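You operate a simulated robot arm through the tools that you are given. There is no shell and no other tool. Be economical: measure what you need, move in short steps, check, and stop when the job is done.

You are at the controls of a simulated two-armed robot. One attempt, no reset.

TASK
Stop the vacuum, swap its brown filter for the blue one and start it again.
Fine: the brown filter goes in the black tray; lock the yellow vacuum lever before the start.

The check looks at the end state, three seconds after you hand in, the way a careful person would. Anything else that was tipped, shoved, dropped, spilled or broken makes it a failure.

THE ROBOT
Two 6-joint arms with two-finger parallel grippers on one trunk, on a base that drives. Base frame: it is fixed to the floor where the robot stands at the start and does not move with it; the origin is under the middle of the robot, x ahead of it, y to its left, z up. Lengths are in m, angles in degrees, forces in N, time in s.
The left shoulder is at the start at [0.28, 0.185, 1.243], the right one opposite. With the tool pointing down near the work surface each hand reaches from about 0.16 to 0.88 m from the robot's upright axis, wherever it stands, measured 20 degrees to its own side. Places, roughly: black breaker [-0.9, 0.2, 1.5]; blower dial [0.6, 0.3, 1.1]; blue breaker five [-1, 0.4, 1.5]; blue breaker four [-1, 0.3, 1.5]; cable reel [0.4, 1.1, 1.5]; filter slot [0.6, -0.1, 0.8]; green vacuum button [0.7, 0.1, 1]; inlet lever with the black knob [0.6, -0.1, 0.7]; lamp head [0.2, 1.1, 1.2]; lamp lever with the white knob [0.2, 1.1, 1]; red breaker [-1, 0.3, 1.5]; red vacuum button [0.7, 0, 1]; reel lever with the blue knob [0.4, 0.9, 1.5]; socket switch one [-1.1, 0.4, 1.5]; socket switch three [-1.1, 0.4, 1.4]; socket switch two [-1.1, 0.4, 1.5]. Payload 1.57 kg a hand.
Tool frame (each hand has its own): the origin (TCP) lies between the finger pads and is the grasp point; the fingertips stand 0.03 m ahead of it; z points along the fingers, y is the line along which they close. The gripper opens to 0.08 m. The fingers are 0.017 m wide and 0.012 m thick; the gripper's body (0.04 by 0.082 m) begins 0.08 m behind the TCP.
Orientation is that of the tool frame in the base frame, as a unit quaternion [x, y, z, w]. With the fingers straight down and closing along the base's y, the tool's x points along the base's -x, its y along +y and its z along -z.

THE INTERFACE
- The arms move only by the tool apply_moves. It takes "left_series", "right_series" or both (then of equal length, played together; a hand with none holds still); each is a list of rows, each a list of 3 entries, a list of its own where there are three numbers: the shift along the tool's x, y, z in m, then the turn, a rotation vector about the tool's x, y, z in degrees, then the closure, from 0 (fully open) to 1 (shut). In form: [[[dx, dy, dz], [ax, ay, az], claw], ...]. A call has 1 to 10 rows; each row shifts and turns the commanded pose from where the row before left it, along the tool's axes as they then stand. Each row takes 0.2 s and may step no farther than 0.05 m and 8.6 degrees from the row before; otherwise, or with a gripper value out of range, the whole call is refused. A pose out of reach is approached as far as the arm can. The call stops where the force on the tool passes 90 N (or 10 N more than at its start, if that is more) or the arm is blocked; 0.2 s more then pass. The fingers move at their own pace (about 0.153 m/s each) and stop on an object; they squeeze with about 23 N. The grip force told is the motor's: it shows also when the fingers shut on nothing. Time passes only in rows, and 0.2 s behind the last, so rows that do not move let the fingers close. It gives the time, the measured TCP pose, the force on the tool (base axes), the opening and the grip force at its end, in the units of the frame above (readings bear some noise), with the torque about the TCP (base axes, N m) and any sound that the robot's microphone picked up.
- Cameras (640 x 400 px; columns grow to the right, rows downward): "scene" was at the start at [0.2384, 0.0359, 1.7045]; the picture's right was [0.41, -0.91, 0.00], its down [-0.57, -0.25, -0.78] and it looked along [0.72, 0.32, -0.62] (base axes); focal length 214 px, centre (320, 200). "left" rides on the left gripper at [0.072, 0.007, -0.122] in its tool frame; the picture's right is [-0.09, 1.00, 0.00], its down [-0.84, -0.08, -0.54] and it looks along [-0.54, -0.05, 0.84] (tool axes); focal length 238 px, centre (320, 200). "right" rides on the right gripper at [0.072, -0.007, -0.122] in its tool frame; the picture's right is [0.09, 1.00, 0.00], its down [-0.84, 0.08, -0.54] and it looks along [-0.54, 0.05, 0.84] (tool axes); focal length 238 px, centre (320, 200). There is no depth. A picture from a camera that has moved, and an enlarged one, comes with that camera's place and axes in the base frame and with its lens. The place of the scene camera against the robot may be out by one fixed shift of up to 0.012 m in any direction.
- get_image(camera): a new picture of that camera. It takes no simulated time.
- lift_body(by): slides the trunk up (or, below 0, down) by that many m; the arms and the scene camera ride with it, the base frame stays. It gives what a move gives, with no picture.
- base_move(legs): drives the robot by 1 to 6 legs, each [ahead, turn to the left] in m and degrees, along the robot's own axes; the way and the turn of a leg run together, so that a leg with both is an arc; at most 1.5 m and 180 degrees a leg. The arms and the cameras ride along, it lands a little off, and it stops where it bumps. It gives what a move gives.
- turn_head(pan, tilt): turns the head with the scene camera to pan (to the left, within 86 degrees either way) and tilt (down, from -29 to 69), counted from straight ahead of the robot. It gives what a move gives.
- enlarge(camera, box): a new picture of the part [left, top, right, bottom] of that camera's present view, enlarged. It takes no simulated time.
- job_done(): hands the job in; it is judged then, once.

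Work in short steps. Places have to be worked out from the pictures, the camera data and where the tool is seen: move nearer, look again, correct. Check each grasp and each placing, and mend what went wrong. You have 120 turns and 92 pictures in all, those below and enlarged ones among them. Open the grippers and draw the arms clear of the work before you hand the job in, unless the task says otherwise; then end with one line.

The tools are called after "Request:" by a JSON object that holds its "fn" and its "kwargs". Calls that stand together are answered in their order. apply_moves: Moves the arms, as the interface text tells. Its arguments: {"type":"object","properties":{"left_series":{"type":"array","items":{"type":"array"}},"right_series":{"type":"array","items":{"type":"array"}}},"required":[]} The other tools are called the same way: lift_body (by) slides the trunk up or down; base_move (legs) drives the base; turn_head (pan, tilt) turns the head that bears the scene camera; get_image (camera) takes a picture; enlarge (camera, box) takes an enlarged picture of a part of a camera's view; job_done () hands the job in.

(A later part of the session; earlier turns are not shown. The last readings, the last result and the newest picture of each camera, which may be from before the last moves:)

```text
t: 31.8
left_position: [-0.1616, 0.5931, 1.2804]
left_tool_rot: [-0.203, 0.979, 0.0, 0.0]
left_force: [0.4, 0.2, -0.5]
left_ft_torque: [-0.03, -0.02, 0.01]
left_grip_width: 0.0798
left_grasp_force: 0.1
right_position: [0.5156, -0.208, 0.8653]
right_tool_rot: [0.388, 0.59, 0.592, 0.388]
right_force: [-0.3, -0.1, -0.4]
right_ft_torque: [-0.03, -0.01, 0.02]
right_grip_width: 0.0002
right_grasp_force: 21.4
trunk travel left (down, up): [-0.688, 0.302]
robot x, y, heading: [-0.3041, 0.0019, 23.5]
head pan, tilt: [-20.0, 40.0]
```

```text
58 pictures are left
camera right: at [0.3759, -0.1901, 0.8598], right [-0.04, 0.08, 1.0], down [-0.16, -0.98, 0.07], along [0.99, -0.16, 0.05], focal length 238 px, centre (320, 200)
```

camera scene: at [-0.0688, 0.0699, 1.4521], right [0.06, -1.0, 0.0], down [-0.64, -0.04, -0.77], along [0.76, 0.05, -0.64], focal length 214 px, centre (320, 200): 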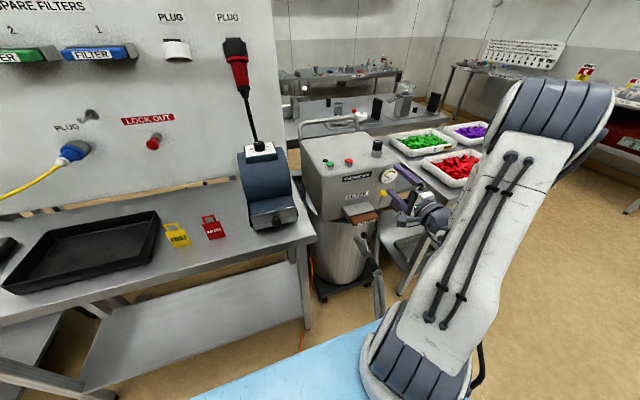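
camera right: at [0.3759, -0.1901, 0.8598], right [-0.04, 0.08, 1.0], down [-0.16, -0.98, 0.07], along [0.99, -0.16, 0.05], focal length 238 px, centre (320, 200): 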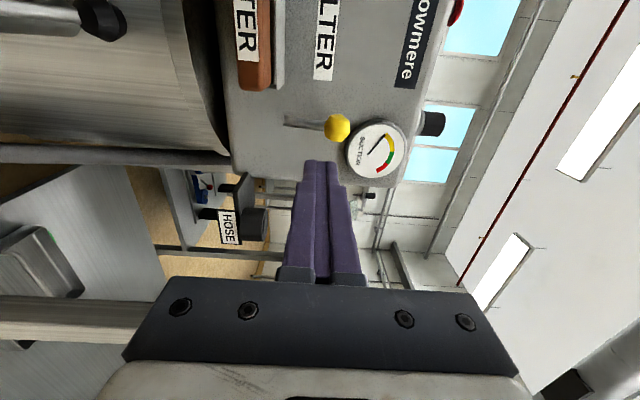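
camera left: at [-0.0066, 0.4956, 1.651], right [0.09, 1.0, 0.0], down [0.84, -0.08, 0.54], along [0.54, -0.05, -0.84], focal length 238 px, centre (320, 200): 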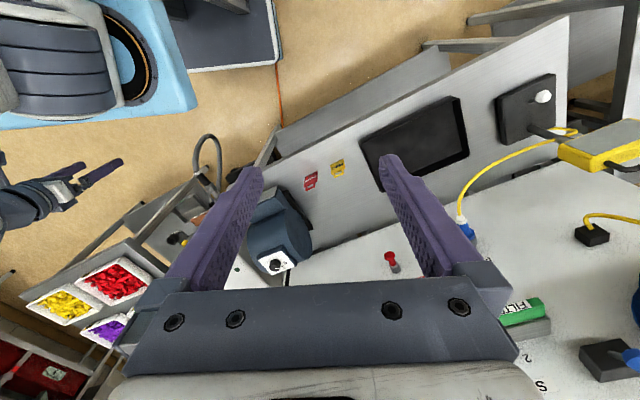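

Request:
{"fn": "enlarge", "kwargs": {"camera": "right", "box": [240, 80, 400, 180]}}

```text
4.00 times, centred on (320, 130) of right
camera zoom: at [0.3759, -0.1901, 0.8598], right [-0.04, 0.08, 1.0], down [-0.16, -0.98, 0.07], along [0.99, -0.16, 0.05], focal length 953 px, centre (320, 480)
```

zoom: 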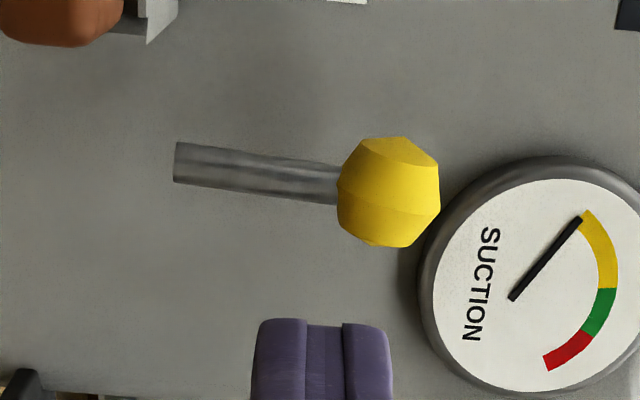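

The lever pivots at the face (~u 0.59, z 0.82) and its knob stands up and out (z 0.887): presumably locked up. I go over the knob with shut fingers, ready to push it down.

Request:
{"fn": "apply_moves", "kwargs": {"right_series": [[[0, 0.045, 0], [0, 0, 0], 1], [[0, 0.03, 0], [0, 0, 0], 1], [[0, 0, 0.045], [0, 0, 0], 1], [[0, 0, 0.045], [0, 0, 0], 1], [[0, 0, 0.04], [0, 0, 0], 1]]}}

Request:
{"fn": "get_image", "kwargs": {"camera": "right"}}

Request:
{"fn": "enlarge", "kwargs": {"camera": "scene", "box": [330, 160, 410, 260]}}

```text
t: 33.0
left_position: [-0.1613, 0.5931, 1.2794]
left_tool_rot: [-0.204, 0.979, -0.001, -0.001]
left_force: [0.2, -0.9, -0.1]
left_ft_torque: [-0.03, 0.01, 0.04]
left_grip_width: 0.0799
left_grasp_force: 0.0
right_position: [0.6357, -0.1559, 0.9391]
right_tool_rot: [0.389, 0.589, 0.593, 0.388]
right_force: [0.3, 0.3, -0.5]
right_ft_torque: [-0.03, 0.01, -0.02]
right_grip_width: 0.0001
right_grasp_force: 21.3
trunk travel left (down, up): [-0.688, 0.302]
robot x, y, heading: [-0.3017, -0.0029, 23.6]
head pan, tilt: [-20.0, 40.0]
```

```text
56 pictures are left
camera right: at [0.4962, -0.1379, 0.934], right [-0.04, 0.08, 1.0], down [-0.17, -0.98, 0.07], along [0.99, -0.16, 0.05], focal length 238 px, centre (320, 200)
```

right: 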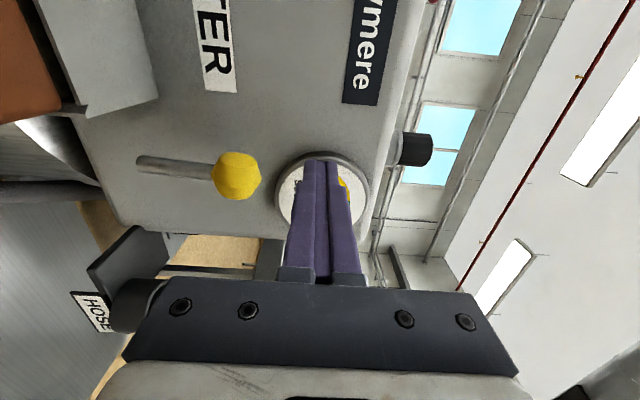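

```text
4.00 times, centred on (370, 210) of scene
camera zoom: at [-0.0689, 0.0697, 1.4521], right [0.06, -1.0, 0.0], down [-0.64, -0.04, -0.77], along [0.76, 0.05, -0.64], focal length 858 px, centre (120, 160)
```

zoom: 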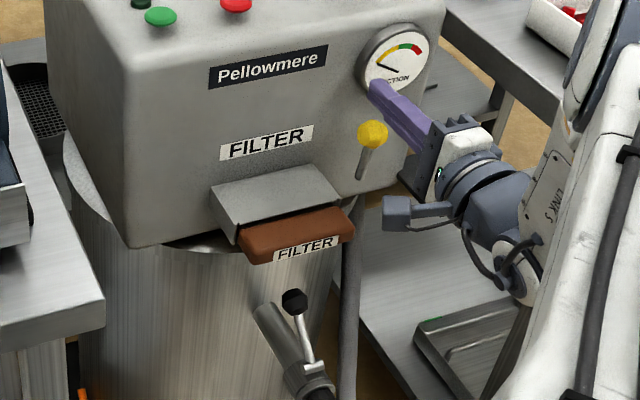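

Aligned with the knob (v within 4 mm, tip over it). I push down stepwise.

Request:
{"fn": "apply_moves", "kwargs": {"right_series": [[[-0.003, -0.02, 0], [0, 0, 0], 1], [[0, -0.012, 0], [0, 0, 0], 1], [[0, -0.012, 0], [0, 0, 0], 1], [[0, -0.012, 0], [0, 0, 0], 1]]}}

Request:
{"fn": "enlarge", "kwargs": {"camera": "scene", "box": [330, 160, 410, 260]}}

```text
t: 34.0
left_position: [-0.1642, 0.5934, 1.2823]
left_tool_rot: [-0.202, 0.979, -0.001, 0.001]
left_force: [0.0, 0.0, -0.8]
left_ft_torque: [-0.01, -0.01, -0.02]
left_grip_width: 0.08
left_grasp_force: 0.1
right_position: [0.64, -0.1626, 0.909]
right_tool_rot: [0.372, 0.578, 0.603, 0.406]
right_force: [-9.3, -11.7, 72.4]
right_ft_torque: [0.41, -1.11, -0.15]
right_grip_width: 0.0
right_grasp_force: 21.0
trunk travel left (down, up): [-0.688, 0.302]
robot x, y, heading: [-0.3029, -0.0013, 23.7]
head pan, tilt: [-20.0, 40.0]
```

```text
4.00 times, centred on (370, 210) of scene
camera zoom: at [-0.0732, 0.0699, 1.454], right [0.06, -1.0, 0.0], down [-0.64, -0.04, -0.77], along [0.77, 0.05, -0.64], focal length 858 px, centre (120, 160)
```

zoom: 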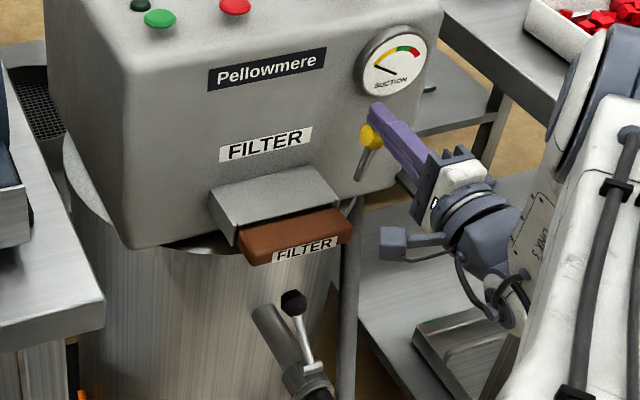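

72 N without motion: the lever doesn't go that way. I back off upward immediately.

Request:
{"fn": "apply_moves", "kwargs": {"right_series": [[[0, 0.03, 0], [0, 0, 0], 1], [[0, 0.03, 0], [0, 0, 0], 1], [[0, 0, -0.02], [0, 0, 0], 1]]}}

Request:
{"fn": "enlarge", "kwargs": {"camera": "right", "box": [80, 80, 400, 280]}}

```text
t: 34.8
left_position: [-0.161, 0.5932, 1.2796]
left_tool_rot: [-0.204, 0.979, 0.0, -0.001]
left_force: [-0.1, 1.1, 0.6]
left_ft_torque: [-0.02, 0.01, 0.01]
left_grip_width: 0.0801
left_grasp_force: 0.0
right_position: [0.6185, -0.1646, 0.9427]
right_tool_rot: [0.389, 0.59, 0.592, 0.387]
right_force: [-0.1, 0.6, -0.2]
right_ft_torque: [-0.01, -0.01, 0.02]
right_grip_width: 0.0
right_grasp_force: 21.4
trunk travel left (down, up): [-0.688, 0.302]
robot x, y, heading: [-0.2982, 0.0023, 23.5]
head pan, tilt: [-20.0, 40.0]
```

```text
2.00 times, centred on (240, 180) of right
camera zoom: at [0.4781, -0.1477, 0.9378], right [-0.04, 0.08, 1.0], down [-0.16, -0.98, 0.07], along [0.99, -0.16, 0.05], focal length 477 px, centre (480, 240)
```

zoom: 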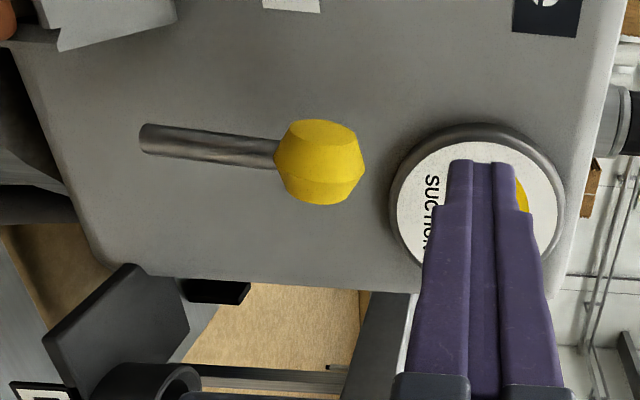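

Re-triangulated: the lever lies parallel to the face (base end z 0.827, knob z 0.887, both u≈0.538), so I was pushing along its axis. Test a sideways push: fingers to the knob's left, then nudge right.

Request:
{"fn": "apply_moves", "kwargs": {"right_series": [[[0.037, 0, 0], [0, 0, 0], 1], [[0, -0.045, 0], [0, 0, 0], 1], [[0, -0.01, 0.01], [0, 0, 0], 1], [[0, 0, 0.01], [0, 0, 0], 1]]}}

Request:
{"fn": "get_image", "kwargs": {"camera": "right"}}

```text
t: 35.8
left_position: [-0.1607, 0.5926, 1.2797]
left_tool_rot: [-0.203, 0.979, 0.0, 0.0]
left_force: [0.0, 0.1, 0.5]
left_ft_torque: [0.02, 0.0, -0.01]
left_grip_width: 0.0801
left_grasp_force: 0.1
right_position: [0.6232, -0.124, 0.8893]
right_tool_rot: [0.388, 0.589, 0.593, 0.388]
right_force: [0.2, 0.1, 0.6]
right_ft_torque: [-0.02, 0.02, -0.02]
right_grip_width: 0.0001
right_grasp_force: 20.5
trunk travel left (down, up): [-0.688, 0.302]
robot x, y, heading: [-0.2997, -0.0007, 23.7]
head pan, tilt: [-20.0, 40.0]
```

```text
52 pictures are left
camera right: at [0.4821, -0.1062, 0.8833], right [-0.04, 0.08, 1.0], down [-0.17, -0.98, 0.07], along [0.99, -0.16, 0.05], focal length 238 px, centre (320, 200)
```

right: 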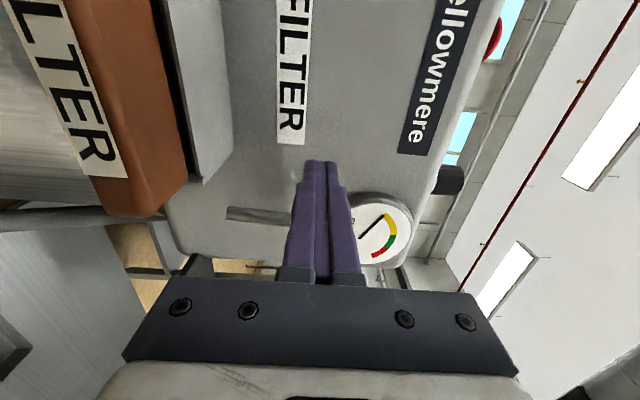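

Fingers are beside the knob. Nudge right in small steps and read the force.

Request:
{"fn": "apply_moves", "kwargs": {"right_series": [[[-0.01, 0, 0], [0, 0, 0], 1], [[-0.006, 0, 0], [0, 0, 0], 1], [[-0.006, 0, 0], [0, 0, 0], 1], [[-0.004, 0, 0], [0, 0, 0], 1]]}}

Request:
{"fn": "enlarge", "kwargs": {"camera": "scene", "box": [330, 160, 410, 260]}}

```text
t: 36.8
left_position: [-0.1607, 0.5922, 1.2818]
left_tool_rot: [-0.203, 0.979, 0.001, 0.0]
left_force: [1.4, 0.2, -0.6]
left_ft_torque: [-0.03, -0.01, 0.0]
left_grip_width: 0.0798
left_grasp_force: 0.1
right_position: [0.6329, -0.1471, 0.8886]
right_tool_rot: [0.388, 0.59, 0.592, 0.389]
right_force: [-1.0, 1.8, 1.0]
right_ft_torque: [0.0, -0.03, 0.01]
right_grip_width: 0.0001
right_grasp_force: 21.7
trunk travel left (down, up): [-0.688, 0.302]
robot x, y, heading: [-0.3047, -0.0005, 23.4]
head pan, tilt: [-20.0, 40.0]
```

```text
4.00 times, centred on (370, 210) of scene
camera zoom: at [-0.0688, 0.07, 1.4521], right [0.06, -1.0, 0.0], down [-0.64, -0.04, -0.77], along [0.76, 0.05, -0.64], focal length 858 px, centre (120, 160)
```

zoom: 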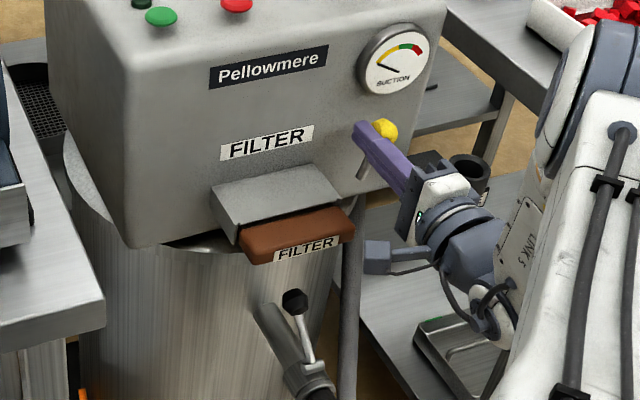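

It swings right easily (2 N). I follow the arc to the right.

Request:
{"fn": "apply_moves", "kwargs": {"right_series": [[[-0.01, 0, 0], [0, 0, 0], 1], [[-0.012, -0.001, 0], [0, 0, 0], 1], [[-0.013, -0.003, 0], [0, 0, 0], 1]]}}

Request:
{"fn": "enlarge", "kwargs": {"camera": "scene", "box": [330, 160, 410, 260]}}

```text
t: 37.6
left_position: [-0.1602, 0.5934, 1.2804]
left_tool_rot: [-0.203, 0.979, 0.001, 0.0]
left_force: [-0.4, 0.2, -0.4]
left_ft_torque: [-0.01, 0.0, 0.01]
left_grip_width: 0.08
left_grasp_force: 0.0
right_position: [0.6469, -0.1808, 0.8847]
right_tool_rot: [0.388, 0.589, 0.592, 0.388]
right_force: [0.2, -1.1, 0.5]
right_ft_torque: [0.03, -0.04, -0.03]
right_grip_width: 0.0
right_grasp_force: 21.5
trunk travel left (down, up): [-0.688, 0.302]
robot x, y, heading: [-0.2994, -0.0014, 23.5]
head pan, tilt: [-20.0, 40.0]
```

```text
4.00 times, centred on (370, 210) of scene
camera zoom: at [-0.0688, 0.0699, 1.4521], right [0.06, -1.0, 0.0], down [-0.64, -0.04, -0.77], along [0.76, 0.05, -0.64], focal length 858 px, centre (120, 160)
```

zoom: 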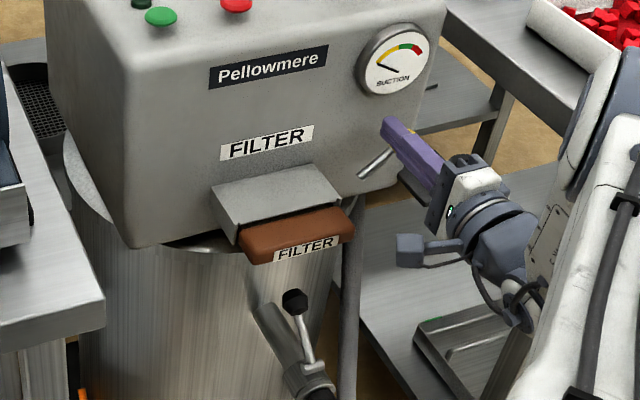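

About 45° now. Continue down-right along the arc.

Request:
{"fn": "apply_moves", "kwargs": {"right_series": [[[-0.012, -0.007, 0], [0, 0, 0], 1], [[-0.01, -0.01, 0], [0, 0, 0], 1], [[-0.007, -0.011, 0], [0, 0, 0], 1], [[-0.004, -0.01, 0], [0, 0, 0], 1]]}}

Request:
{"fn": "enlarge", "kwargs": {"camera": "scene", "box": [330, 160, 410, 260]}}

```text
t: 38.6
left_position: [-0.163, 0.5937, 1.2804]
left_tool_rot: [-0.204, 0.979, -0.001, 0.001]
left_force: [-0.2, 0.6, 1.2]
left_ft_torque: [0.0, 0.0, 0.01]
left_grip_width: 0.0799
left_grasp_force: 0.2
right_position: [0.658, -0.2058, 0.8568]
right_tool_rot: [0.378, 0.588, 0.599, 0.391]
right_force: [-25.5, 14.7, 37.2]
right_ft_torque: [0.24, -0.38, 0.32]
right_grip_width: 0.0
right_grasp_force: 20.9
trunk travel left (down, up): [-0.688, 0.302]
robot x, y, heading: [-0.304, -0.0004, 23.6]
head pan, tilt: [-20.0, 40.0]
```

```text
4.00 times, centred on (370, 210) of scene
camera zoom: at [-0.0721, 0.0712, 1.4534], right [0.06, -1.0, 0.0], down [-0.64, -0.04, -0.77], along [0.77, 0.05, -0.64], focal length 858 px, centre (120, 160)
```

zoom: 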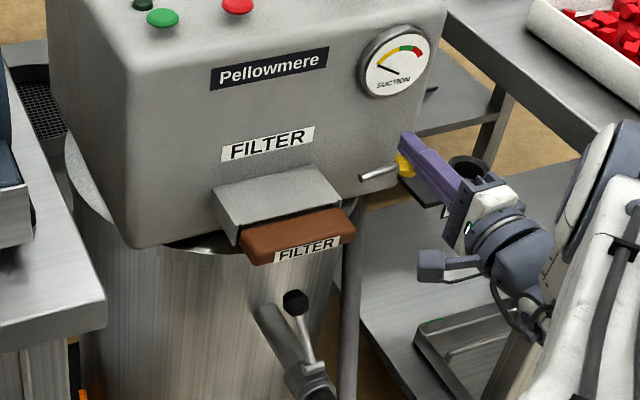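

End stop reached (lever turned ~75° right). I back away and return to the filter cap.

Request:
{"fn": "apply_moves", "kwargs": {"right_series": [[[0, 0.03, 0], [0, 0, 0], 1], [[0, 0, -0.045], [0, 0, 0], 1], [[0, 0, -0.045], [0, 0, 0], 0.6], [[0.045, -0.02, 0], [0, 0, 0], 0.3], [[0.045, -0.03, 0], [0, 0, 0], 0.3], [[0.045, -0.03, 0], [0, 0, 0], 0.3]]}}

Request:
{"fn": "get_image", "kwargs": {"camera": "right"}}

Request:
{"fn": "enlarge", "kwargs": {"camera": "scene", "box": [330, 160, 410, 260]}}

```text
refused: row 5 steps farther than a row can; nothing moved
```

```text
48 pictures are left
camera right: at [0.5188, -0.1907, 0.8486], right [-0.06, 0.08, 0.99], down [-0.16, -0.99, 0.07], along [0.99, -0.15, 0.07], focal length 238 px, centre (320, 200)
```

right: 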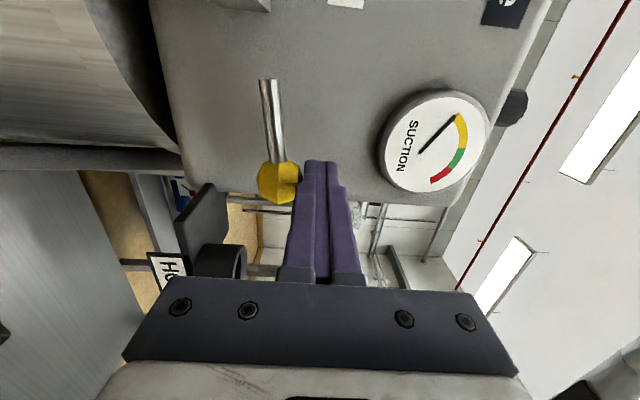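

```text
4.00 times, centred on (370, 210) of scene
camera zoom: at [-0.0721, 0.0712, 1.4534], right [0.06, -1.0, 0.0], down [-0.64, -0.04, -0.77], along [0.77, 0.05, -0.64], focal length 858 px, centre (120, 160)
```

zoom: 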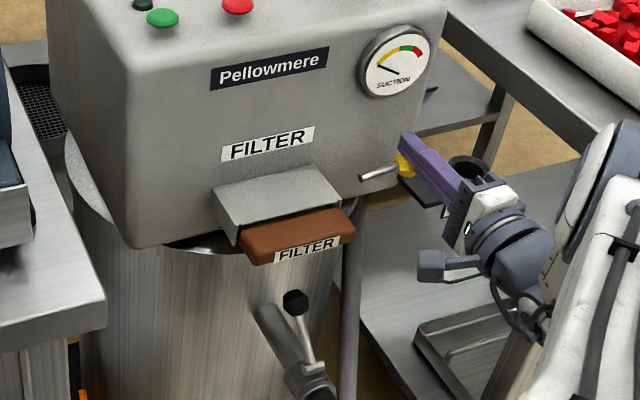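

Lever now lies horizontal to the right. Retract and approach the cap, with legal step sizes.

Request:
{"fn": "apply_moves", "kwargs": {"right_series": [[[0, 0.03, 0], [0, 0, 0], 1], [[0, 0, -0.045], [0, 0, 0], 1], [[0, 0, -0.045], [0, 0, 0], 0.6], [[0.042, -0.02, 0], [0, 0, 0], 0.3], [[0.042, -0.02, 0], [0, 0, 0], 0.3], [[0.042, -0.02, 0], [0, 0, 0], 0.3], [[0.036, -0.012, 0], [0, 0, 0], 0.3]]}}

Request:
{"fn": "get_image", "kwargs": {"camera": "right"}}

```text
t: 40.2
left_position: [-0.1601, 0.5928, 1.2806]
left_tool_rot: [-0.204, 0.979, 0.0, 0.0]
left_force: [1.0, 0.1, 0.2]
left_ft_torque: [-0.02, 0.0, -0.01]
left_grip_width: 0.0801
left_grasp_force: 0.1
right_position: [0.5121, -0.0975, 0.8028]
right_tool_rot: [0.389, 0.59, 0.592, 0.388]
right_force: [0.0, 0.0, 0.5]
right_ft_torque: [0.03, -0.04, -0.04]
right_grip_width: 0.0559
right_grasp_force: 0.1
trunk travel left (down, up): [-0.688, 0.302]
robot x, y, heading: [-0.2995, -0.0019, 24.0]
head pan, tilt: [-20.0, 40.0]
```

```text
46 pictures are left
camera right: at [0.3723, -0.0796, 0.7986], right [-0.04, 0.08, 1.0], down [-0.17, -0.98, 0.07], along [0.99, -0.16, 0.05], focal length 238 px, centre (320, 200)
```

right: 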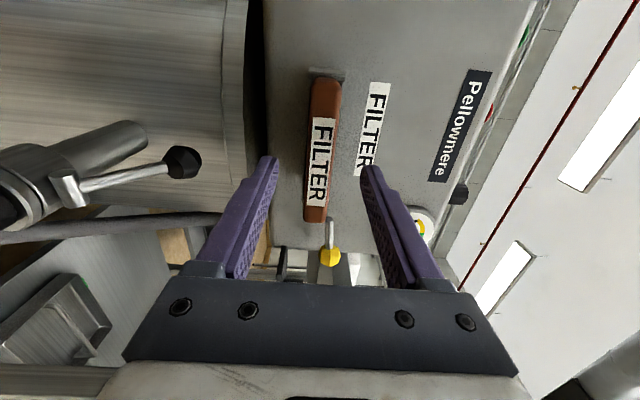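

Aligned. Advance 50 mm, grasp, and pull.

Request:
{"fn": "apply_moves", "kwargs": {"right_series": [[[0, 0.002, 0.025], [0, 0, 0], 0.3], [[0, 0, 0.015], [0, 0, 0], 0.3], [[0, 0, 0.012], [0, 0, 0], 0.3], [[0, 0, 0], [0, 0, 0], 1], [[0, 0, 0], [0, 0, 0], 1], [[0, 0, -0.01], [0, 0, 0], 1], [[0, 0, -0.012], [0, 0, 0], 1]]}}

Request:
{"fn": "enlarge", "kwargs": {"camera": "scene", "box": [330, 160, 410, 260]}}

```text
t: 41.8
left_position: [-0.1606, 0.5926, 1.2796]
left_tool_rot: [-0.204, 0.979, -0.001, 0.0]
left_force: [-0.2, -0.6, -0.3]
left_ft_torque: [-0.02, 0.0, 0.0]
left_grip_width: 0.0797
left_grasp_force: 0.1
right_position: [0.5406, -0.0852, 0.8064]
right_tool_rot: [0.389, 0.59, 0.591, 0.388]
right_force: [1.9, 2.0, -0.8]
right_ft_torque: [-0.04, 0.2, 0.2]
right_grip_width: 0.0215
right_grasp_force: 23.5
trunk travel left (down, up): [-0.688, 0.302]
robot x, y, heading: [-0.3009, -0.001, 23.6]
head pan, tilt: [-20.0, 40.0]
```

```text
4.00 times, centred on (370, 210) of scene
camera zoom: at [-0.0685, 0.0701, 1.452], right [0.06, -1.0, 0.0], down [-0.64, -0.04, -0.77], along [0.76, 0.05, -0.64], focal length 858 px, centre (120, 160)
```

zoom: 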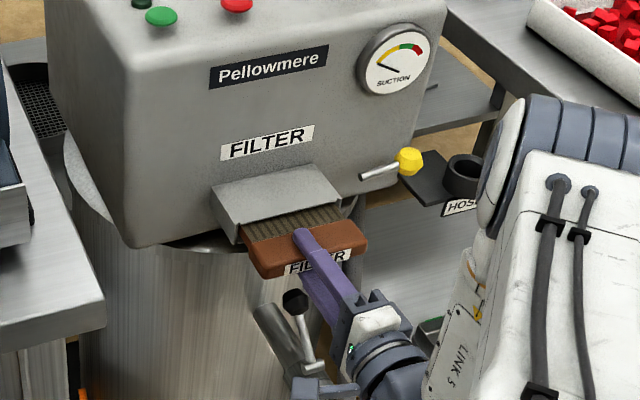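

It slides freely (up = locked, right = unlocked). Keep pulling straight out.

Request:
{"fn": "apply_moves", "kwargs": {"right_series": [[[0, 0, -0.02], [0, 0, 0], 1], [[0, 0, -0.02], [0, 0, 0], 1], [[0, 0, -0.02], [0, 0, 0], 1], [[0, 0, -0.02], [0, 0, 0], 1], [[0, 0, -0.02], [0, 0, 0], 1], [[0, 0, -0.02], [0, 0, 0], 1]]}}

Request:
{"fn": "get_image", "kwargs": {"camera": "scene"}}

Request:
{"fn": "get_image", "kwargs": {"camera": "right"}}

```text
t: 43.2
left_position: [-0.1594, 0.5933, 1.2807]
left_tool_rot: [-0.203, 0.979, 0.0, 0.001]
left_force: [-0.4, 1.1, -1.1]
left_ft_torque: [0.0, 0.03, 0.0]
left_grip_width: 0.0801
left_grasp_force: 0.1
right_position: [0.43, -0.1323, 0.8057]
right_tool_rot: [0.388, 0.589, 0.593, 0.388]
right_force: [0.6, 0.4, -0.8]
right_ft_torque: [0.0, 0.01, 0.04]
right_grip_width: 0.0213
right_grasp_force: 23.3
trunk travel left (down, up): [-0.688, 0.302]
robot x, y, heading: [-0.3001, -0.0014, 23.6]
head pan, tilt: [-20.0, 40.0]
```

```text
44 pictures are left
camera scene: at [-0.0686, 0.0701, 1.4521], right [0.06, -1.0, 0.0], down [-0.64, -0.04, -0.77], along [0.76, 0.05, -0.64], focal length 214 px, centre (320, 200)
```

scene: 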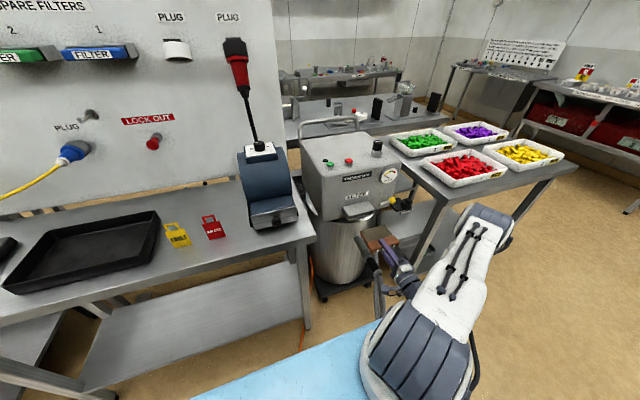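

```text
43 pictures are left
camera right: at [0.29, -0.1152, 0.8007], right [-0.04, 0.08, 1.0], down [-0.16, -0.98, 0.07], along [0.99, -0.16, 0.05], focal length 238 px, centre (320, 200)
```

right: 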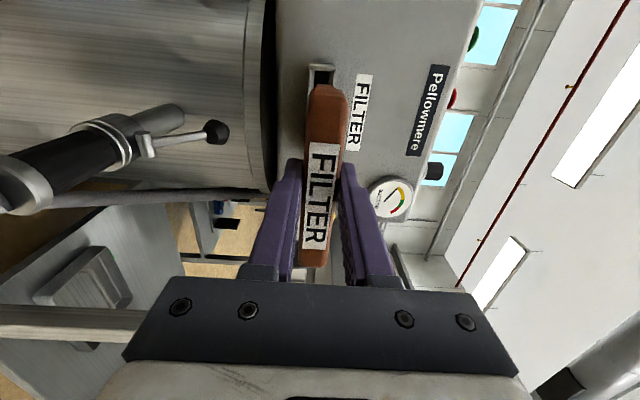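

Zoom to check that the filter is completely out.

Request:
{"fn": "enlarge", "kwargs": {"camera": "scene", "box": [330, 180, 420, 300]}}

```text
3.33 times, centred on (375, 240) of scene
camera zoom: at [-0.0686, 0.0701, 1.4521], right [0.06, -1.0, 0.0], down [-0.64, -0.04, -0.77], along [0.76, 0.05, -0.64], focal length 715 px, centre (137, 67)
```

zoom: 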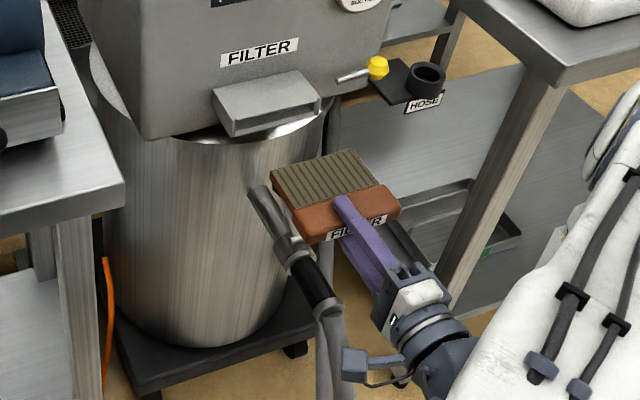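

Fully out. Tray centre estimated (0.285, 0.73), rim z≈0.97. I raise the trunk and hand, then turn the base toward it.

Request:
{"fn": "lift_body", "kwargs": {"by": 0.3}}

Request:
{"fn": "apply_moves", "kwargs": {"right_series": [[[0, 0.045, 0], [0, 0, 0], 1], [[0, 0.045, 0], [0, 0, 0], 1]]}}

Request:
{"fn": "base_move", "kwargs": {"legs": [[0, 38.4]]}}

Request:
{"fn": "turn_head", "kwargs": {"pan": -15, "tilt": 45}}

Request:
{"fn": "get_image", "kwargs": {"camera": "scene"}}

```text
t: 46.2
left_position: [-0.1607, 0.5934, 1.5814]
left_tool_rot: [-0.204, 0.979, -0.001, 0.0]
left_force: [-0.5, 0.5, 0.0]
left_ft_torque: [-0.01, -0.03, -0.02]
left_grip_width: 0.0803
left_grasp_force: 0.1
right_position: [0.4314, -0.1336, 1.1061]
right_tool_rot: [0.388, 0.59, 0.592, 0.388]
right_force: [1.0, -0.2, -0.6]
right_ft_torque: [-0.02, 0.09, 0.01]
right_grip_width: 0.0215
right_grasp_force: 23.4
trunk travel left (down, up): [-0.988, 0.002]
robot x, y, heading: [-0.2995, 0.0024, 23.8]
head pan, tilt: [-20.0, 40.0]
```

```text
t: 46.8
left_position: [-0.1616, 0.5933, 1.5804]
left_tool_rot: [-0.203, 0.979, 0.0, 0.001]
left_force: [-0.1, -0.1, 1.2]
left_ft_torque: [0.01, -0.02, -0.02]
left_grip_width: 0.0797
left_grasp_force: 0.1
right_position: [0.4294, -0.1316, 1.1959]
right_tool_rot: [0.389, 0.59, 0.592, 0.388]
right_force: [-0.7, 0.4, -0.4]
right_ft_torque: [0.01, 0.07, 0.03]
right_grip_width: 0.0214
right_grasp_force: 23.8
trunk travel left (down, up): [-0.988, 0.002]
robot x, y, heading: [-0.2991, 0.0001, 23.6]
head pan, tilt: [-20.0, 40.0]
```

```text
t: 49.0
left_position: [-0.5571, 0.5526, 1.5795]
left_tool_rot: [-0.513, 0.858, 0.001, 0.0]
left_force: [0.0, -0.2, 0.1]
left_ft_torque: [-0.01, 0.02, -0.04]
left_grip_width: 0.0801
left_grasp_force: 0.1
right_position: [0.3557, 0.3472, 1.1951]
right_tool_rot: [0.174, 0.684, 0.687, 0.173]
right_force: [-0.1, -0.5, -1.0]
right_ft_torque: [-0.08, 0.07, 0.02]
right_grip_width: 0.0213
right_grasp_force: 23.5
trunk travel left (down, up): [-0.988, 0.002]
robot x, y, heading: [-0.2965, 0.0004, 61.9]
head pan, tilt: [-20.0, 40.0]
```

```text
t: 49.7
left_position: [-0.5571, 0.5519, 1.58]
left_tool_rot: [-0.512, 0.859, 0.0, 0.0]
left_force: [-0.6, 0.0, 0.3]
left_ft_torque: [0.01, -0.02, 0.0]
left_grip_width: 0.0798
left_grasp_force: 0.1
right_position: [0.3554, 0.3468, 1.1954]
right_tool_rot: [0.175, 0.684, 0.686, 0.174]
right_force: [0.3, -0.1, -1.3]
right_ft_torque: [-0.04, 0.04, 0.01]
right_grip_width: 0.0214
right_grasp_force: 23.1
trunk travel left (down, up): [-0.988, 0.002]
robot x, y, heading: [-0.3018, 0.0014, 61.7]
head pan, tilt: [-15.0, 45.0]
```

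```text
41 pictures are left
camera scene: at [-0.1691, 0.2012, 1.7448], right [0.73, -0.68, 0.0], down [-0.48, -0.52, -0.71], along [0.48, 0.52, -0.71], focal length 214 px, centre (320, 200)
```

scene: 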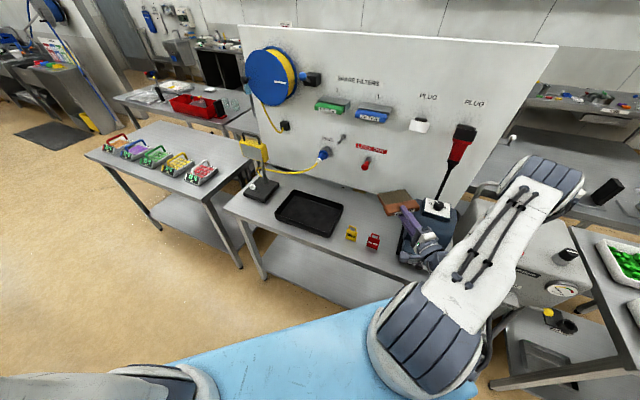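

Tray centre ≈ (0.275, 0.75), about 0.19 × 0.275. I move the hand left and forward above it, keeping height.

Request:
{"fn": "apply_moves", "kwargs": {"right_series": [[[0.045, 0, 0], [0, 0, 0], 1], [[0.045, 0, 0], [0, 0, 0], 1], [[0.04, 0, 0.025], [0, 0, 0], 1], [[0.035, 0, 0.035], [0, 0, 0], 1], [[0.035, 0, 0.035], [0, 0, 0], 1], [[0.03, 0, 0.035], [0, 0, 0], 1], [[0.03, 0, 0.035], [0, 0, 0], 1], [[0.02, 0, 0.04], [0, 0, 0], 1], [[0.009, 0, 0.04], [0, 0, 0], 1], [[0.0, 0, 0.038], [0, 0, 0], 1]]}}

Request:
{"fn": "apply_moves", "kwargs": {"right_series": [[[0, 0, 0], [0, -8, 0], 1], [[0, 0, 0], [0, -8, 0], 1], [[0, 0, 0], [0, -8, 0], 1], [[0, 0, 0], [0, -8, 0], 1], [[0, 0, 0], [0, -6, 0], 1]]}}

Request:
{"fn": "get_image", "kwargs": {"camera": "scene"}}

```text
t: 51.9
left_position: [-0.5569, 0.5519, 1.5817]
left_tool_rot: [-0.513, 0.859, 0.0, 0.0]
left_force: [0.0, -0.5, 0.6]
left_ft_torque: [0.03, 0.01, 0.01]
left_grip_width: 0.0799
left_grasp_force: 0.0
right_position: [0.3674, 0.6378, 1.2029]
right_tool_rot: [0.169, 0.686, 0.687, 0.17]
right_force: [-0.6, -0.1, -1.4]
right_ft_torque: [-0.04, 0.06, -0.02]
right_grip_width: 0.0215
right_grasp_force: 22.8
right hand out of reach, approached as far as the arm can: row 3, 4, 6, 7, 8, 9, 10
trunk travel left (down, up): [-0.988, 0.002]
robot x, y, heading: [-0.2961, 0.0011, 61.8]
head pan, tilt: [-15.0, 45.0]
```

```text
t: 53.1
left_position: [-0.557, 0.5522, 1.5807]
left_tool_rot: [-0.513, 0.858, -0.001, 0.0]
left_force: [0.8, -0.2, 0.2]
left_ft_torque: [0.01, -0.01, -0.01]
left_grip_width: 0.0801
left_grasp_force: 0.1
right_position: [0.3675, 0.6373, 1.2029]
right_tool_rot: [0.171, 0.685, 0.687, 0.17]
right_force: [0.2, 0.4, -0.9]
right_ft_torque: [-0.05, 0.04, -0.03]
right_grip_width: 0.0211
right_grasp_force: 22.9
right hand out of reach, approached as far as the arm can: row 1, 2, 3, 4, 5
trunk travel left (down, up): [-0.988, 0.002]
robot x, y, heading: [-0.3025, 0.0018, 61.8]
head pan, tilt: [-15.0, 45.0]
```

```text
40 pictures are left
camera scene: at [-0.1692, 0.2012, 1.7448], right [0.73, -0.68, 0.0], down [-0.48, -0.52, -0.71], along [0.48, 0.52, -0.71], focal length 214 px, centre (320, 200)
```

scene: 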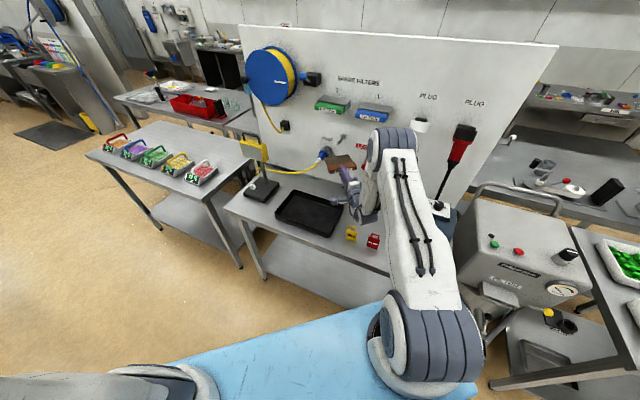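

Out of reach that far left from here. I pull the hand back from the panel first.

Request:
{"fn": "apply_moves", "kwargs": {"right_series": [[[0, 0, -0.045], [0, 0, 0], 1], [[0, 0, -0.045], [0, 0, 0], 1], [[0, 0, -0.045], [0, 0, 0], 1], [[0, 0, -0.045], [0, 0, 0], 1]]}}

```text
t: 54.1
left_position: [-0.5574, 0.5524, 1.5802]
left_tool_rot: [-0.513, 0.859, 0.0, -0.001]
left_force: [0.3, 1.0, -0.8]
left_ft_torque: [0.03, 0.03, 0.04]
left_grip_width: 0.0801
left_grasp_force: 0.1
right_position: [0.2836, 0.4771, 1.2015]
right_tool_rot: [0.17, 0.685, 0.687, 0.171]
right_force: [-0.4, -0.2, -1.1]
right_ft_torque: [-0.06, 0.04, 0.03]
right_grip_width: 0.0213
right_grasp_force: 22.8
trunk travel left (down, up): [-0.988, 0.002]
robot x, y, heading: [-0.305, 0.0008, 61.8]
head pan, tilt: [-15.0, 45.0]
```

Hand is free at heading 62°. I drive an arc forward 0.1 m, 10° left, to bring the tray before the right arm.

Request:
{"fn": "base_move", "kwargs": {"legs": [[0.1, 10]]}}

Request:
{"fn": "apply_moves", "kwargs": {"right_series": [[[0, 0, 0], [0, -8.5, 0], 1], [[0, 0, 0], [0, -8.5, 0], 1], [[0, 0, 0], [0, -8.5, 0], 1], [[0, 0, 0], [0, -8.5, 0], 1]]}}

Request:
{"fn": "get_image", "kwargs": {"camera": "scene"}}

```text
t: 55.2
left_position: [-0.61, 0.5921, 1.5805]
left_tool_rot: [-0.585, 0.811, 0.0, 0.0]
left_force: [0.0, -0.1, -1.1]
left_ft_torque: [-0.02, -0.02, 0.03]
left_grip_width: 0.0799
left_grasp_force: 0.1
right_position: [0.2318, 0.6655, 1.2012]
right_tool_rot: [0.109, 0.697, 0.7, 0.109]
right_force: [-0.5, 0.2, -1.2]
right_ft_torque: [-0.08, 0.02, -0.01]
right_grip_width: 0.0213
right_grasp_force: 23.5
trunk travel left (down, up): [-0.988, 0.002]
robot x, y, heading: [-0.2602, 0.0931, 71.9]
head pan, tilt: [-15.0, 45.0]
```

```text
t: 56.2
left_position: [-0.6103, 0.5924, 1.5802]
left_tool_rot: [-0.585, 0.811, -0.001, 0.0]
left_force: [-0.2, 0.3, 0.2]
left_ft_torque: [-0.01, -0.01, -0.01]
left_grip_width: 0.0799
left_grasp_force: 0.0
right_position: [0.3736, 0.5377, 1.2116]
right_tool_rot: [0.302, 0.641, 0.639, 0.299]
right_force: [0.1, -1.0, -0.8]
right_ft_torque: [-0.04, 0.06, -0.02]
right_grip_width: 0.0215
right_grasp_force: 23.2
right hand out of reach, approached as far as the arm can: row 1, 2, 3, 4
trunk travel left (down, up): [-0.988, 0.002]
robot x, y, heading: [-0.2608, 0.0954, 72.2]
head pan, tilt: [-15.0, 45.0]
```

```text
39 pictures are left
camera scene: at [-0.1667, 0.3143, 1.7448], right [0.84, -0.55, 0.0], down [-0.39, -0.59, -0.71], along [0.39, 0.59, -0.71], focal length 214 px, centre (320, 200)
```

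scene: 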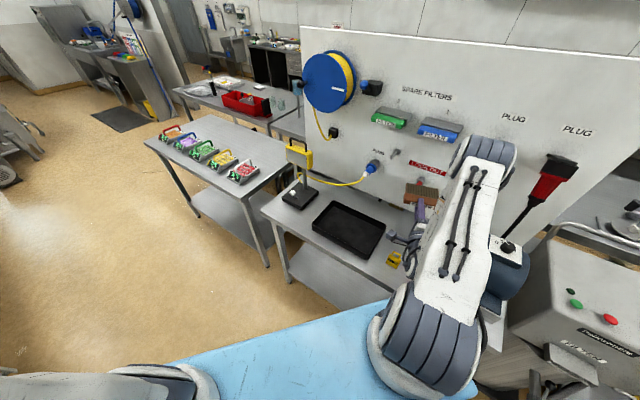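

The wrist yaw is limited here. I check the tray's inner size to see what orientation is acceptable.

Request:
{"fn": "enlarge", "kwargs": {"camera": "scene", "box": [290, 180, 410, 270]}}

```text
4.44 times, centred on (350, 225) of scene
camera zoom: at [-0.1667, 0.3143, 1.7448], right [0.84, -0.55, 0.0], down [-0.39, -0.59, -0.71], along [0.39, 0.59, -0.71], focal length 953 px, centre (187, 89)
```

zoom: 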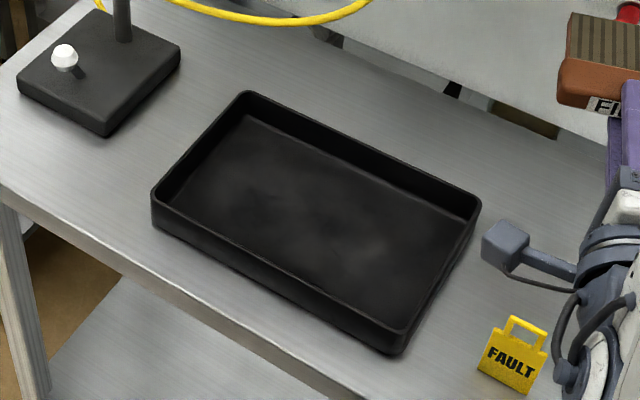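

Inner tray ≈ 0.17 × 0.265, centre (0.279, 0.75). Pitching the tool down should ease the wrist limits; I pitch 42° down here and check.

Request:
{"fn": "apply_moves", "kwargs": {"right_series": [[[0, 0, 0], [8.5, 0, 0], 1], [[0, 0, 0], [8.5, 0, 0], 1], [[0, 0, 0], [8.5, 0, 0], 1], [[0, 0, 0], [8.5, 0, 0], 1], [[0, 0, 0], [8.5, 0, 0], 1]]}}

```text
t: 57.4
left_position: [-0.6094, 0.5925, 1.5794]
left_tool_rot: [-0.585, 0.811, 0.0, 0.0]
left_force: [0.0, -0.2, 0.7]
left_ft_torque: [0.0, 0.01, 0.0]
left_grip_width: 0.0799
left_grasp_force: 0.0
right_position: [0.3826, 0.517, 1.2131]
right_tool_rot: [0.4, 0.823, 0.363, 0.174]
right_force: [0.4, -0.5, -1.4]
right_ft_torque: [0.0, 0.05, -0.01]
right_grip_width: 0.0212
right_grasp_force: 23.2
right hand out of reach, approached as far as the arm can: row 1, 2, 3
trunk travel left (down, up): [-0.988, 0.002]
robot x, y, heading: [-0.2632, 0.0967, 72.1]
head pan, tilt: [-15.0, 45.0]
```

Works: heading 38°, pitch 42° down. I shift left toward the tray centre.

Request:
{"fn": "apply_moves", "kwargs": {"right_series": [[[0.041, 0.003, 0.003], [0, 0, 0], 1], [[0.041, 0.003, 0.003], [0, 0, 0], 1], [[0.041, 0.003, 0.003], [0, 0, 0], 1], [[0.041, 0.003, 0.003], [0, 0, 0], 1], [[0.041, 0.003, 0.003], [0, 0, 0], 1], [[0.041, 0.003, 0.003], [0, 0, 0], 1]]}}

```text
t: 58.8
left_position: [-0.6093, 0.5916, 1.5803]
left_tool_rot: [-0.586, 0.811, 0.0, 0.0]
left_force: [0.2, -0.3, 0.3]
left_ft_torque: [-0.03, -0.01, 0.0]
left_grip_width: 0.0799
left_grasp_force: 0.0
right_position: [0.3903, 0.5765, 1.2806]
right_tool_rot: [0.394, 0.828, 0.366, 0.16]
right_force: [-0.2, -0.3, -1.8]
right_ft_torque: [-0.04, 0.08, 0.0]
right_grip_width: 0.0216
right_grasp_force: 22.9
right hand out of reach, approached as far as the arm can: row 1, 2, 3, 4, 5, 6
trunk travel left (down, up): [-0.988, 0.002]
robot x, y, heading: [-0.2607, 0.0931, 71.8]
head pan, tilt: [-15.0, 45.0]
```

Leftward reach ends here, but turning the base 15° left would carry the hand right over the tray at an acceptable angle. I tuck the left hand inward first, then turn.

Request:
{"fn": "apply_moves", "kwargs": {"left_series": [[[0, -0.04, 0], [0, 0, 0], 0], [[0, -0.04, 0], [0, 0, 0], 0], [[0, -0.04, 0], [0, 0, 0], 0], [[0, -0.04, 0], [0, 0, 0], 0]]}}

Request:
{"fn": "base_move", "kwargs": {"legs": [[0, 15]]}}

Request:
{"fn": "get_image", "kwargs": {"camera": "scene"}}

```text
t: 59.8
left_position: [-0.4851, 0.5712, 1.5944]
left_tool_rot: [-0.585, 0.811, -0.001, 0.0]
left_force: [0.7, -0.3, 0.9]
left_ft_torque: [0.01, 0.01, 0.0]
left_grip_width: 0.0804
left_grasp_force: 0.1
left hand out of reach, approached as far as the arm can: row 3, 4
right_position: [0.3897, 0.5749, 1.2802]
right_tool_rot: [0.395, 0.827, 0.366, 0.16]
right_force: [-0.1, -0.6, -1.7]
right_ft_torque: [-0.01, 0.03, -0.04]
right_grip_width: 0.0214
right_grasp_force: 23.1
trunk travel left (down, up): [-0.988, 0.002]
robot x, y, heading: [-0.2611, 0.0943, 71.9]
head pan, tilt: [-15.0, 45.0]
```

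```text
t: 61.1
left_position: [-0.6032, 0.4979, 1.5952]
left_tool_rot: [-0.686, 0.727, -0.001, 0.001]
left_force: [-0.4, 0.3, -0.2]
left_ft_torque: [0.0, 0.05, -0.01]
left_grip_width: 0.08
left_grasp_force: 0.1
right_position: [0.2426, 0.7277, 1.2799]
right_tool_rot: [0.283, 0.872, 0.384, 0.111]
right_force: [-0.1, 0.0, -1.4]
right_ft_torque: [-0.01, 0.04, 0.02]
right_grip_width: 0.0214
right_grasp_force: 22.6
trunk travel left (down, up): [-0.988, 0.002]
robot x, y, heading: [-0.2595, 0.0926, 86.9]
head pan, tilt: [-15.0, 45.0]
```

```text
37 pictures are left
camera scene: at [-0.2272, 0.331, 1.7448], right [0.95, -0.31, 0.0], down [-0.22, -0.67, -0.71], along [0.22, 0.67, -0.71], focal length 214 px, centre (320, 200)
```

scene: 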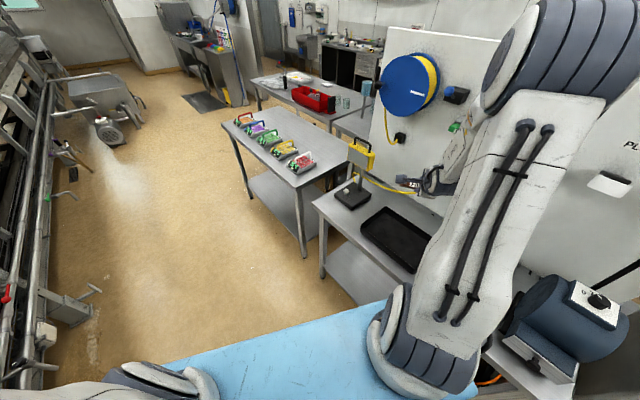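

The hand is over the tray (filter centre ≈ (0.264, 0.759)). Small 13 mm correction, then lower with the trunk.

Request:
{"fn": "apply_moves", "kwargs": {"right_series": [[[-0.013, 0, 0], [0, 0, 0], 1]]}}

Request:
{"fn": "lift_body", "kwargs": {"by": -0.2}}

Request:
{"fn": "get_image", "kwargs": {"camera": "right"}}

Request:
{"fn": "get_image", "kwargs": {"camera": "scene"}}

```text
t: 61.5
left_position: [-0.6022, 0.4972, 1.5954]
left_tool_rot: [-0.686, 0.727, -0.001, -0.001]
left_force: [-0.1, -0.1, 0.5]
left_ft_torque: [0.01, 0.01, -0.01]
left_grip_width: 0.08
left_grasp_force: 0.1
right_position: [0.254, 0.7201, 1.2797]
right_tool_rot: [0.283, 0.872, 0.384, 0.111]
right_force: [0.3, 0.1, -0.9]
right_ft_torque: [0.0, -0.01, -0.04]
right_grip_width: 0.0214
right_grasp_force: 23.0
trunk travel left (down, up): [-0.988, 0.002]
robot x, y, heading: [-0.2613, 0.0977, 86.8]
head pan, tilt: [-15.0, 45.0]
```

```text
t: 63.7
left_position: [-0.6036, 0.4976, 1.3942]
left_tool_rot: [-0.686, 0.727, -0.001, 0.0]
left_force: [-0.4, -0.3, -0.6]
left_ft_torque: [0.01, 0.01, 0.01]
left_grip_width: 0.08
left_grasp_force: 0.1
right_position: [0.2532, 0.7193, 1.0807]
right_tool_rot: [0.283, 0.872, 0.384, 0.111]
right_force: [0.6, 0.6, -1.9]
right_ft_torque: [-0.05, 0.06, -0.01]
right_grip_width: 0.0214
right_grasp_force: 23.2
trunk travel left (down, up): [-0.788, 0.202]
robot x, y, heading: [-0.2598, 0.0912, 86.9]
head pan, tilt: [-15.0, 45.0]
```

```text
36 pictures are left
camera right: at [0.142, 0.6842, 1.1614], right [0.33, 0.6, 0.73], down [0.49, -0.77, 0.41], along [0.81, 0.22, -0.55], focal length 238 px, centre (320, 200)
```

right: 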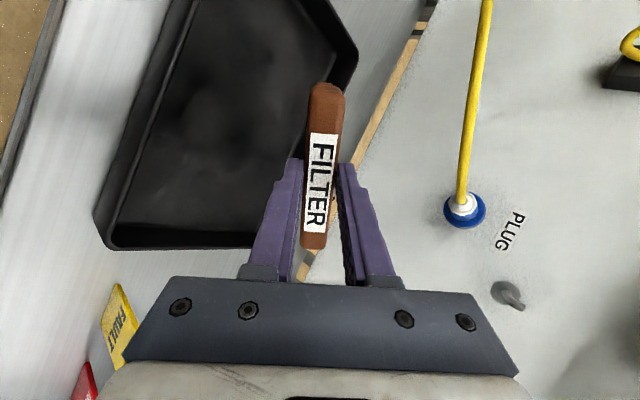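

```text
35 pictures are left
camera scene: at [-0.2269, 0.3308, 1.5449], right [0.95, -0.31, 0.0], down [-0.22, -0.67, -0.71], along [0.22, 0.67, -0.71], focal length 214 px, centre (320, 200)
```

scene: 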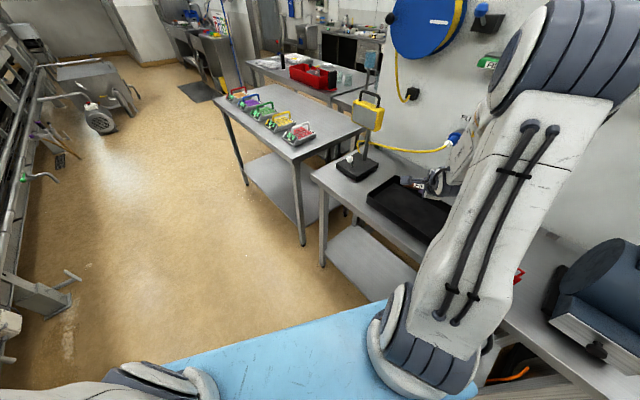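

Tray corners project where expected; the filter is centred. I lower further in small steps, watching the force.

Request:
{"fn": "lift_body", "kwargs": {"by": -0.05}}

Request:
{"fn": "get_image", "kwargs": {"camera": "right"}}

Request:
{"fn": "enlarge", "kwargs": {"camera": "scene", "box": [340, 140, 470, 260]}}

```text
t: 64.6
left_position: [-0.6027, 0.4978, 1.3455]
left_tool_rot: [-0.687, 0.727, -0.001, -0.001]
left_force: [0.2, 0.8, 1.5]
left_ft_torque: [0.0, -0.02, 0.01]
left_grip_width: 0.0798
left_grasp_force: 0.0
right_position: [0.2537, 0.7199, 1.0289]
right_tool_rot: [0.283, 0.872, 0.384, 0.112]
right_force: [0.0, 0.4, -0.9]
right_ft_torque: [-0.02, 0.05, 0.05]
right_grip_width: 0.0212
right_grasp_force: 23.4
trunk travel left (down, up): [-0.738, 0.252]
robot x, y, heading: [-0.2592, 0.0949, 86.8]
head pan, tilt: [-15.0, 45.0]
```

```text
34 pictures are left
camera right: at [0.142, 0.6842, 1.1114], right [0.33, 0.6, 0.73], down [0.49, -0.77, 0.41], along [0.81, 0.22, -0.55], focal length 238 px, centre (320, 200)
```

right: 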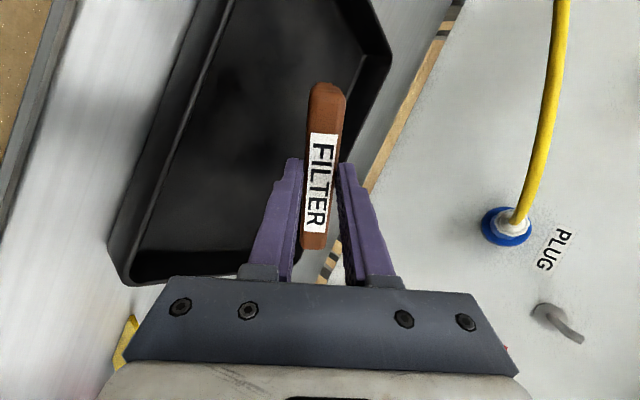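

```text
3.33 times, centred on (405, 200) of scene
camera zoom: at [-0.2269, 0.3308, 1.4949], right [0.95, -0.31, 0.0], down [-0.22, -0.67, -0.71], along [0.22, 0.67, -0.71], focal length 715 px, centre (37, 200)
```

zoom: 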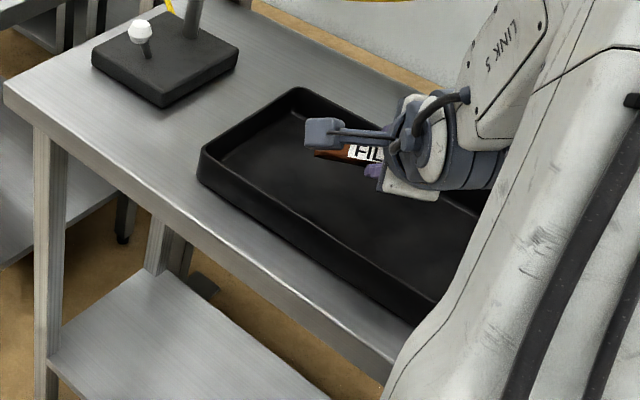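

Rim at z≈0.95, so still ~2–3 cm to the tray floor. Shift 12 mm toward the far wall for margin and lower on.

Request:
{"fn": "apply_moves", "kwargs": {"right_series": [[[-0.0063, 0.007, 0.0075], [0, 0, 0], 1]]}}

Request:
{"fn": "lift_body", "kwargs": {"by": -0.02}}

Request:
{"fn": "lift_body", "kwargs": {"by": -0.01}}

```text
t: 65.0
left_position: [-0.6031, 0.4979, 1.3446]
left_tool_rot: [-0.686, 0.727, -0.002, -0.001]
left_force: [-0.5, -0.5, 0.8]
left_ft_torque: [0.04, -0.01, 0.02]
left_grip_width: 0.08
left_grasp_force: 0.0
right_position: [0.2641, 0.7256, 1.0309]
right_tool_rot: [0.283, 0.872, 0.385, 0.11]
right_force: [-0.4, -0.7, -0.4]
right_ft_torque: [-0.05, 0.06, -0.01]
right_grip_width: 0.0211
right_grasp_force: 23.1
trunk travel left (down, up): [-0.738, 0.252]
robot x, y, heading: [-0.2578, 0.0928, 87.1]
head pan, tilt: [-15.0, 45.0]
```

```text
t: 65.7
left_position: [-0.6039, 0.4981, 1.325]
left_tool_rot: [-0.687, 0.727, -0.001, 0.0]
left_force: [-0.5, 0.1, 0.0]
left_ft_torque: [0.0, 0.03, -0.01]
left_grip_width: 0.08
left_grasp_force: 0.0
right_position: [0.2644, 0.7252, 1.0096]
right_tool_rot: [0.283, 0.872, 0.384, 0.111]
right_force: [-0.1, 0.5, -1.7]
right_ft_torque: [-0.01, 0.07, 0.01]
right_grip_width: 0.0212
right_grasp_force: 22.8
trunk travel left (down, up): [-0.718, 0.272]
robot x, y, heading: [-0.264, 0.0932, 86.7]
head pan, tilt: [-15.0, 45.0]
```

```text
t: 66.2
left_position: [-0.6028, 0.4984, 1.3147]
left_tool_rot: [-0.686, 0.727, -0.001, 0.0]
left_force: [-1.0, 0.8, -0.5]
left_ft_torque: [-0.02, -0.01, -0.02]
left_grip_width: 0.08
left_grasp_force: 0.1
right_position: [0.2648, 0.725, 1.0002]
right_tool_rot: [0.283, 0.872, 0.384, 0.111]
right_force: [-1.5, -0.7, -1.5]
right_ft_torque: [-0.07, 0.05, 0.02]
right_grip_width: 0.0212
right_grasp_force: 22.8
trunk travel left (down, up): [-0.708, 0.282]
robot x, y, heading: [-0.2597, 0.0935, 87.0]
head pan, tilt: [-15.0, 45.0]
```

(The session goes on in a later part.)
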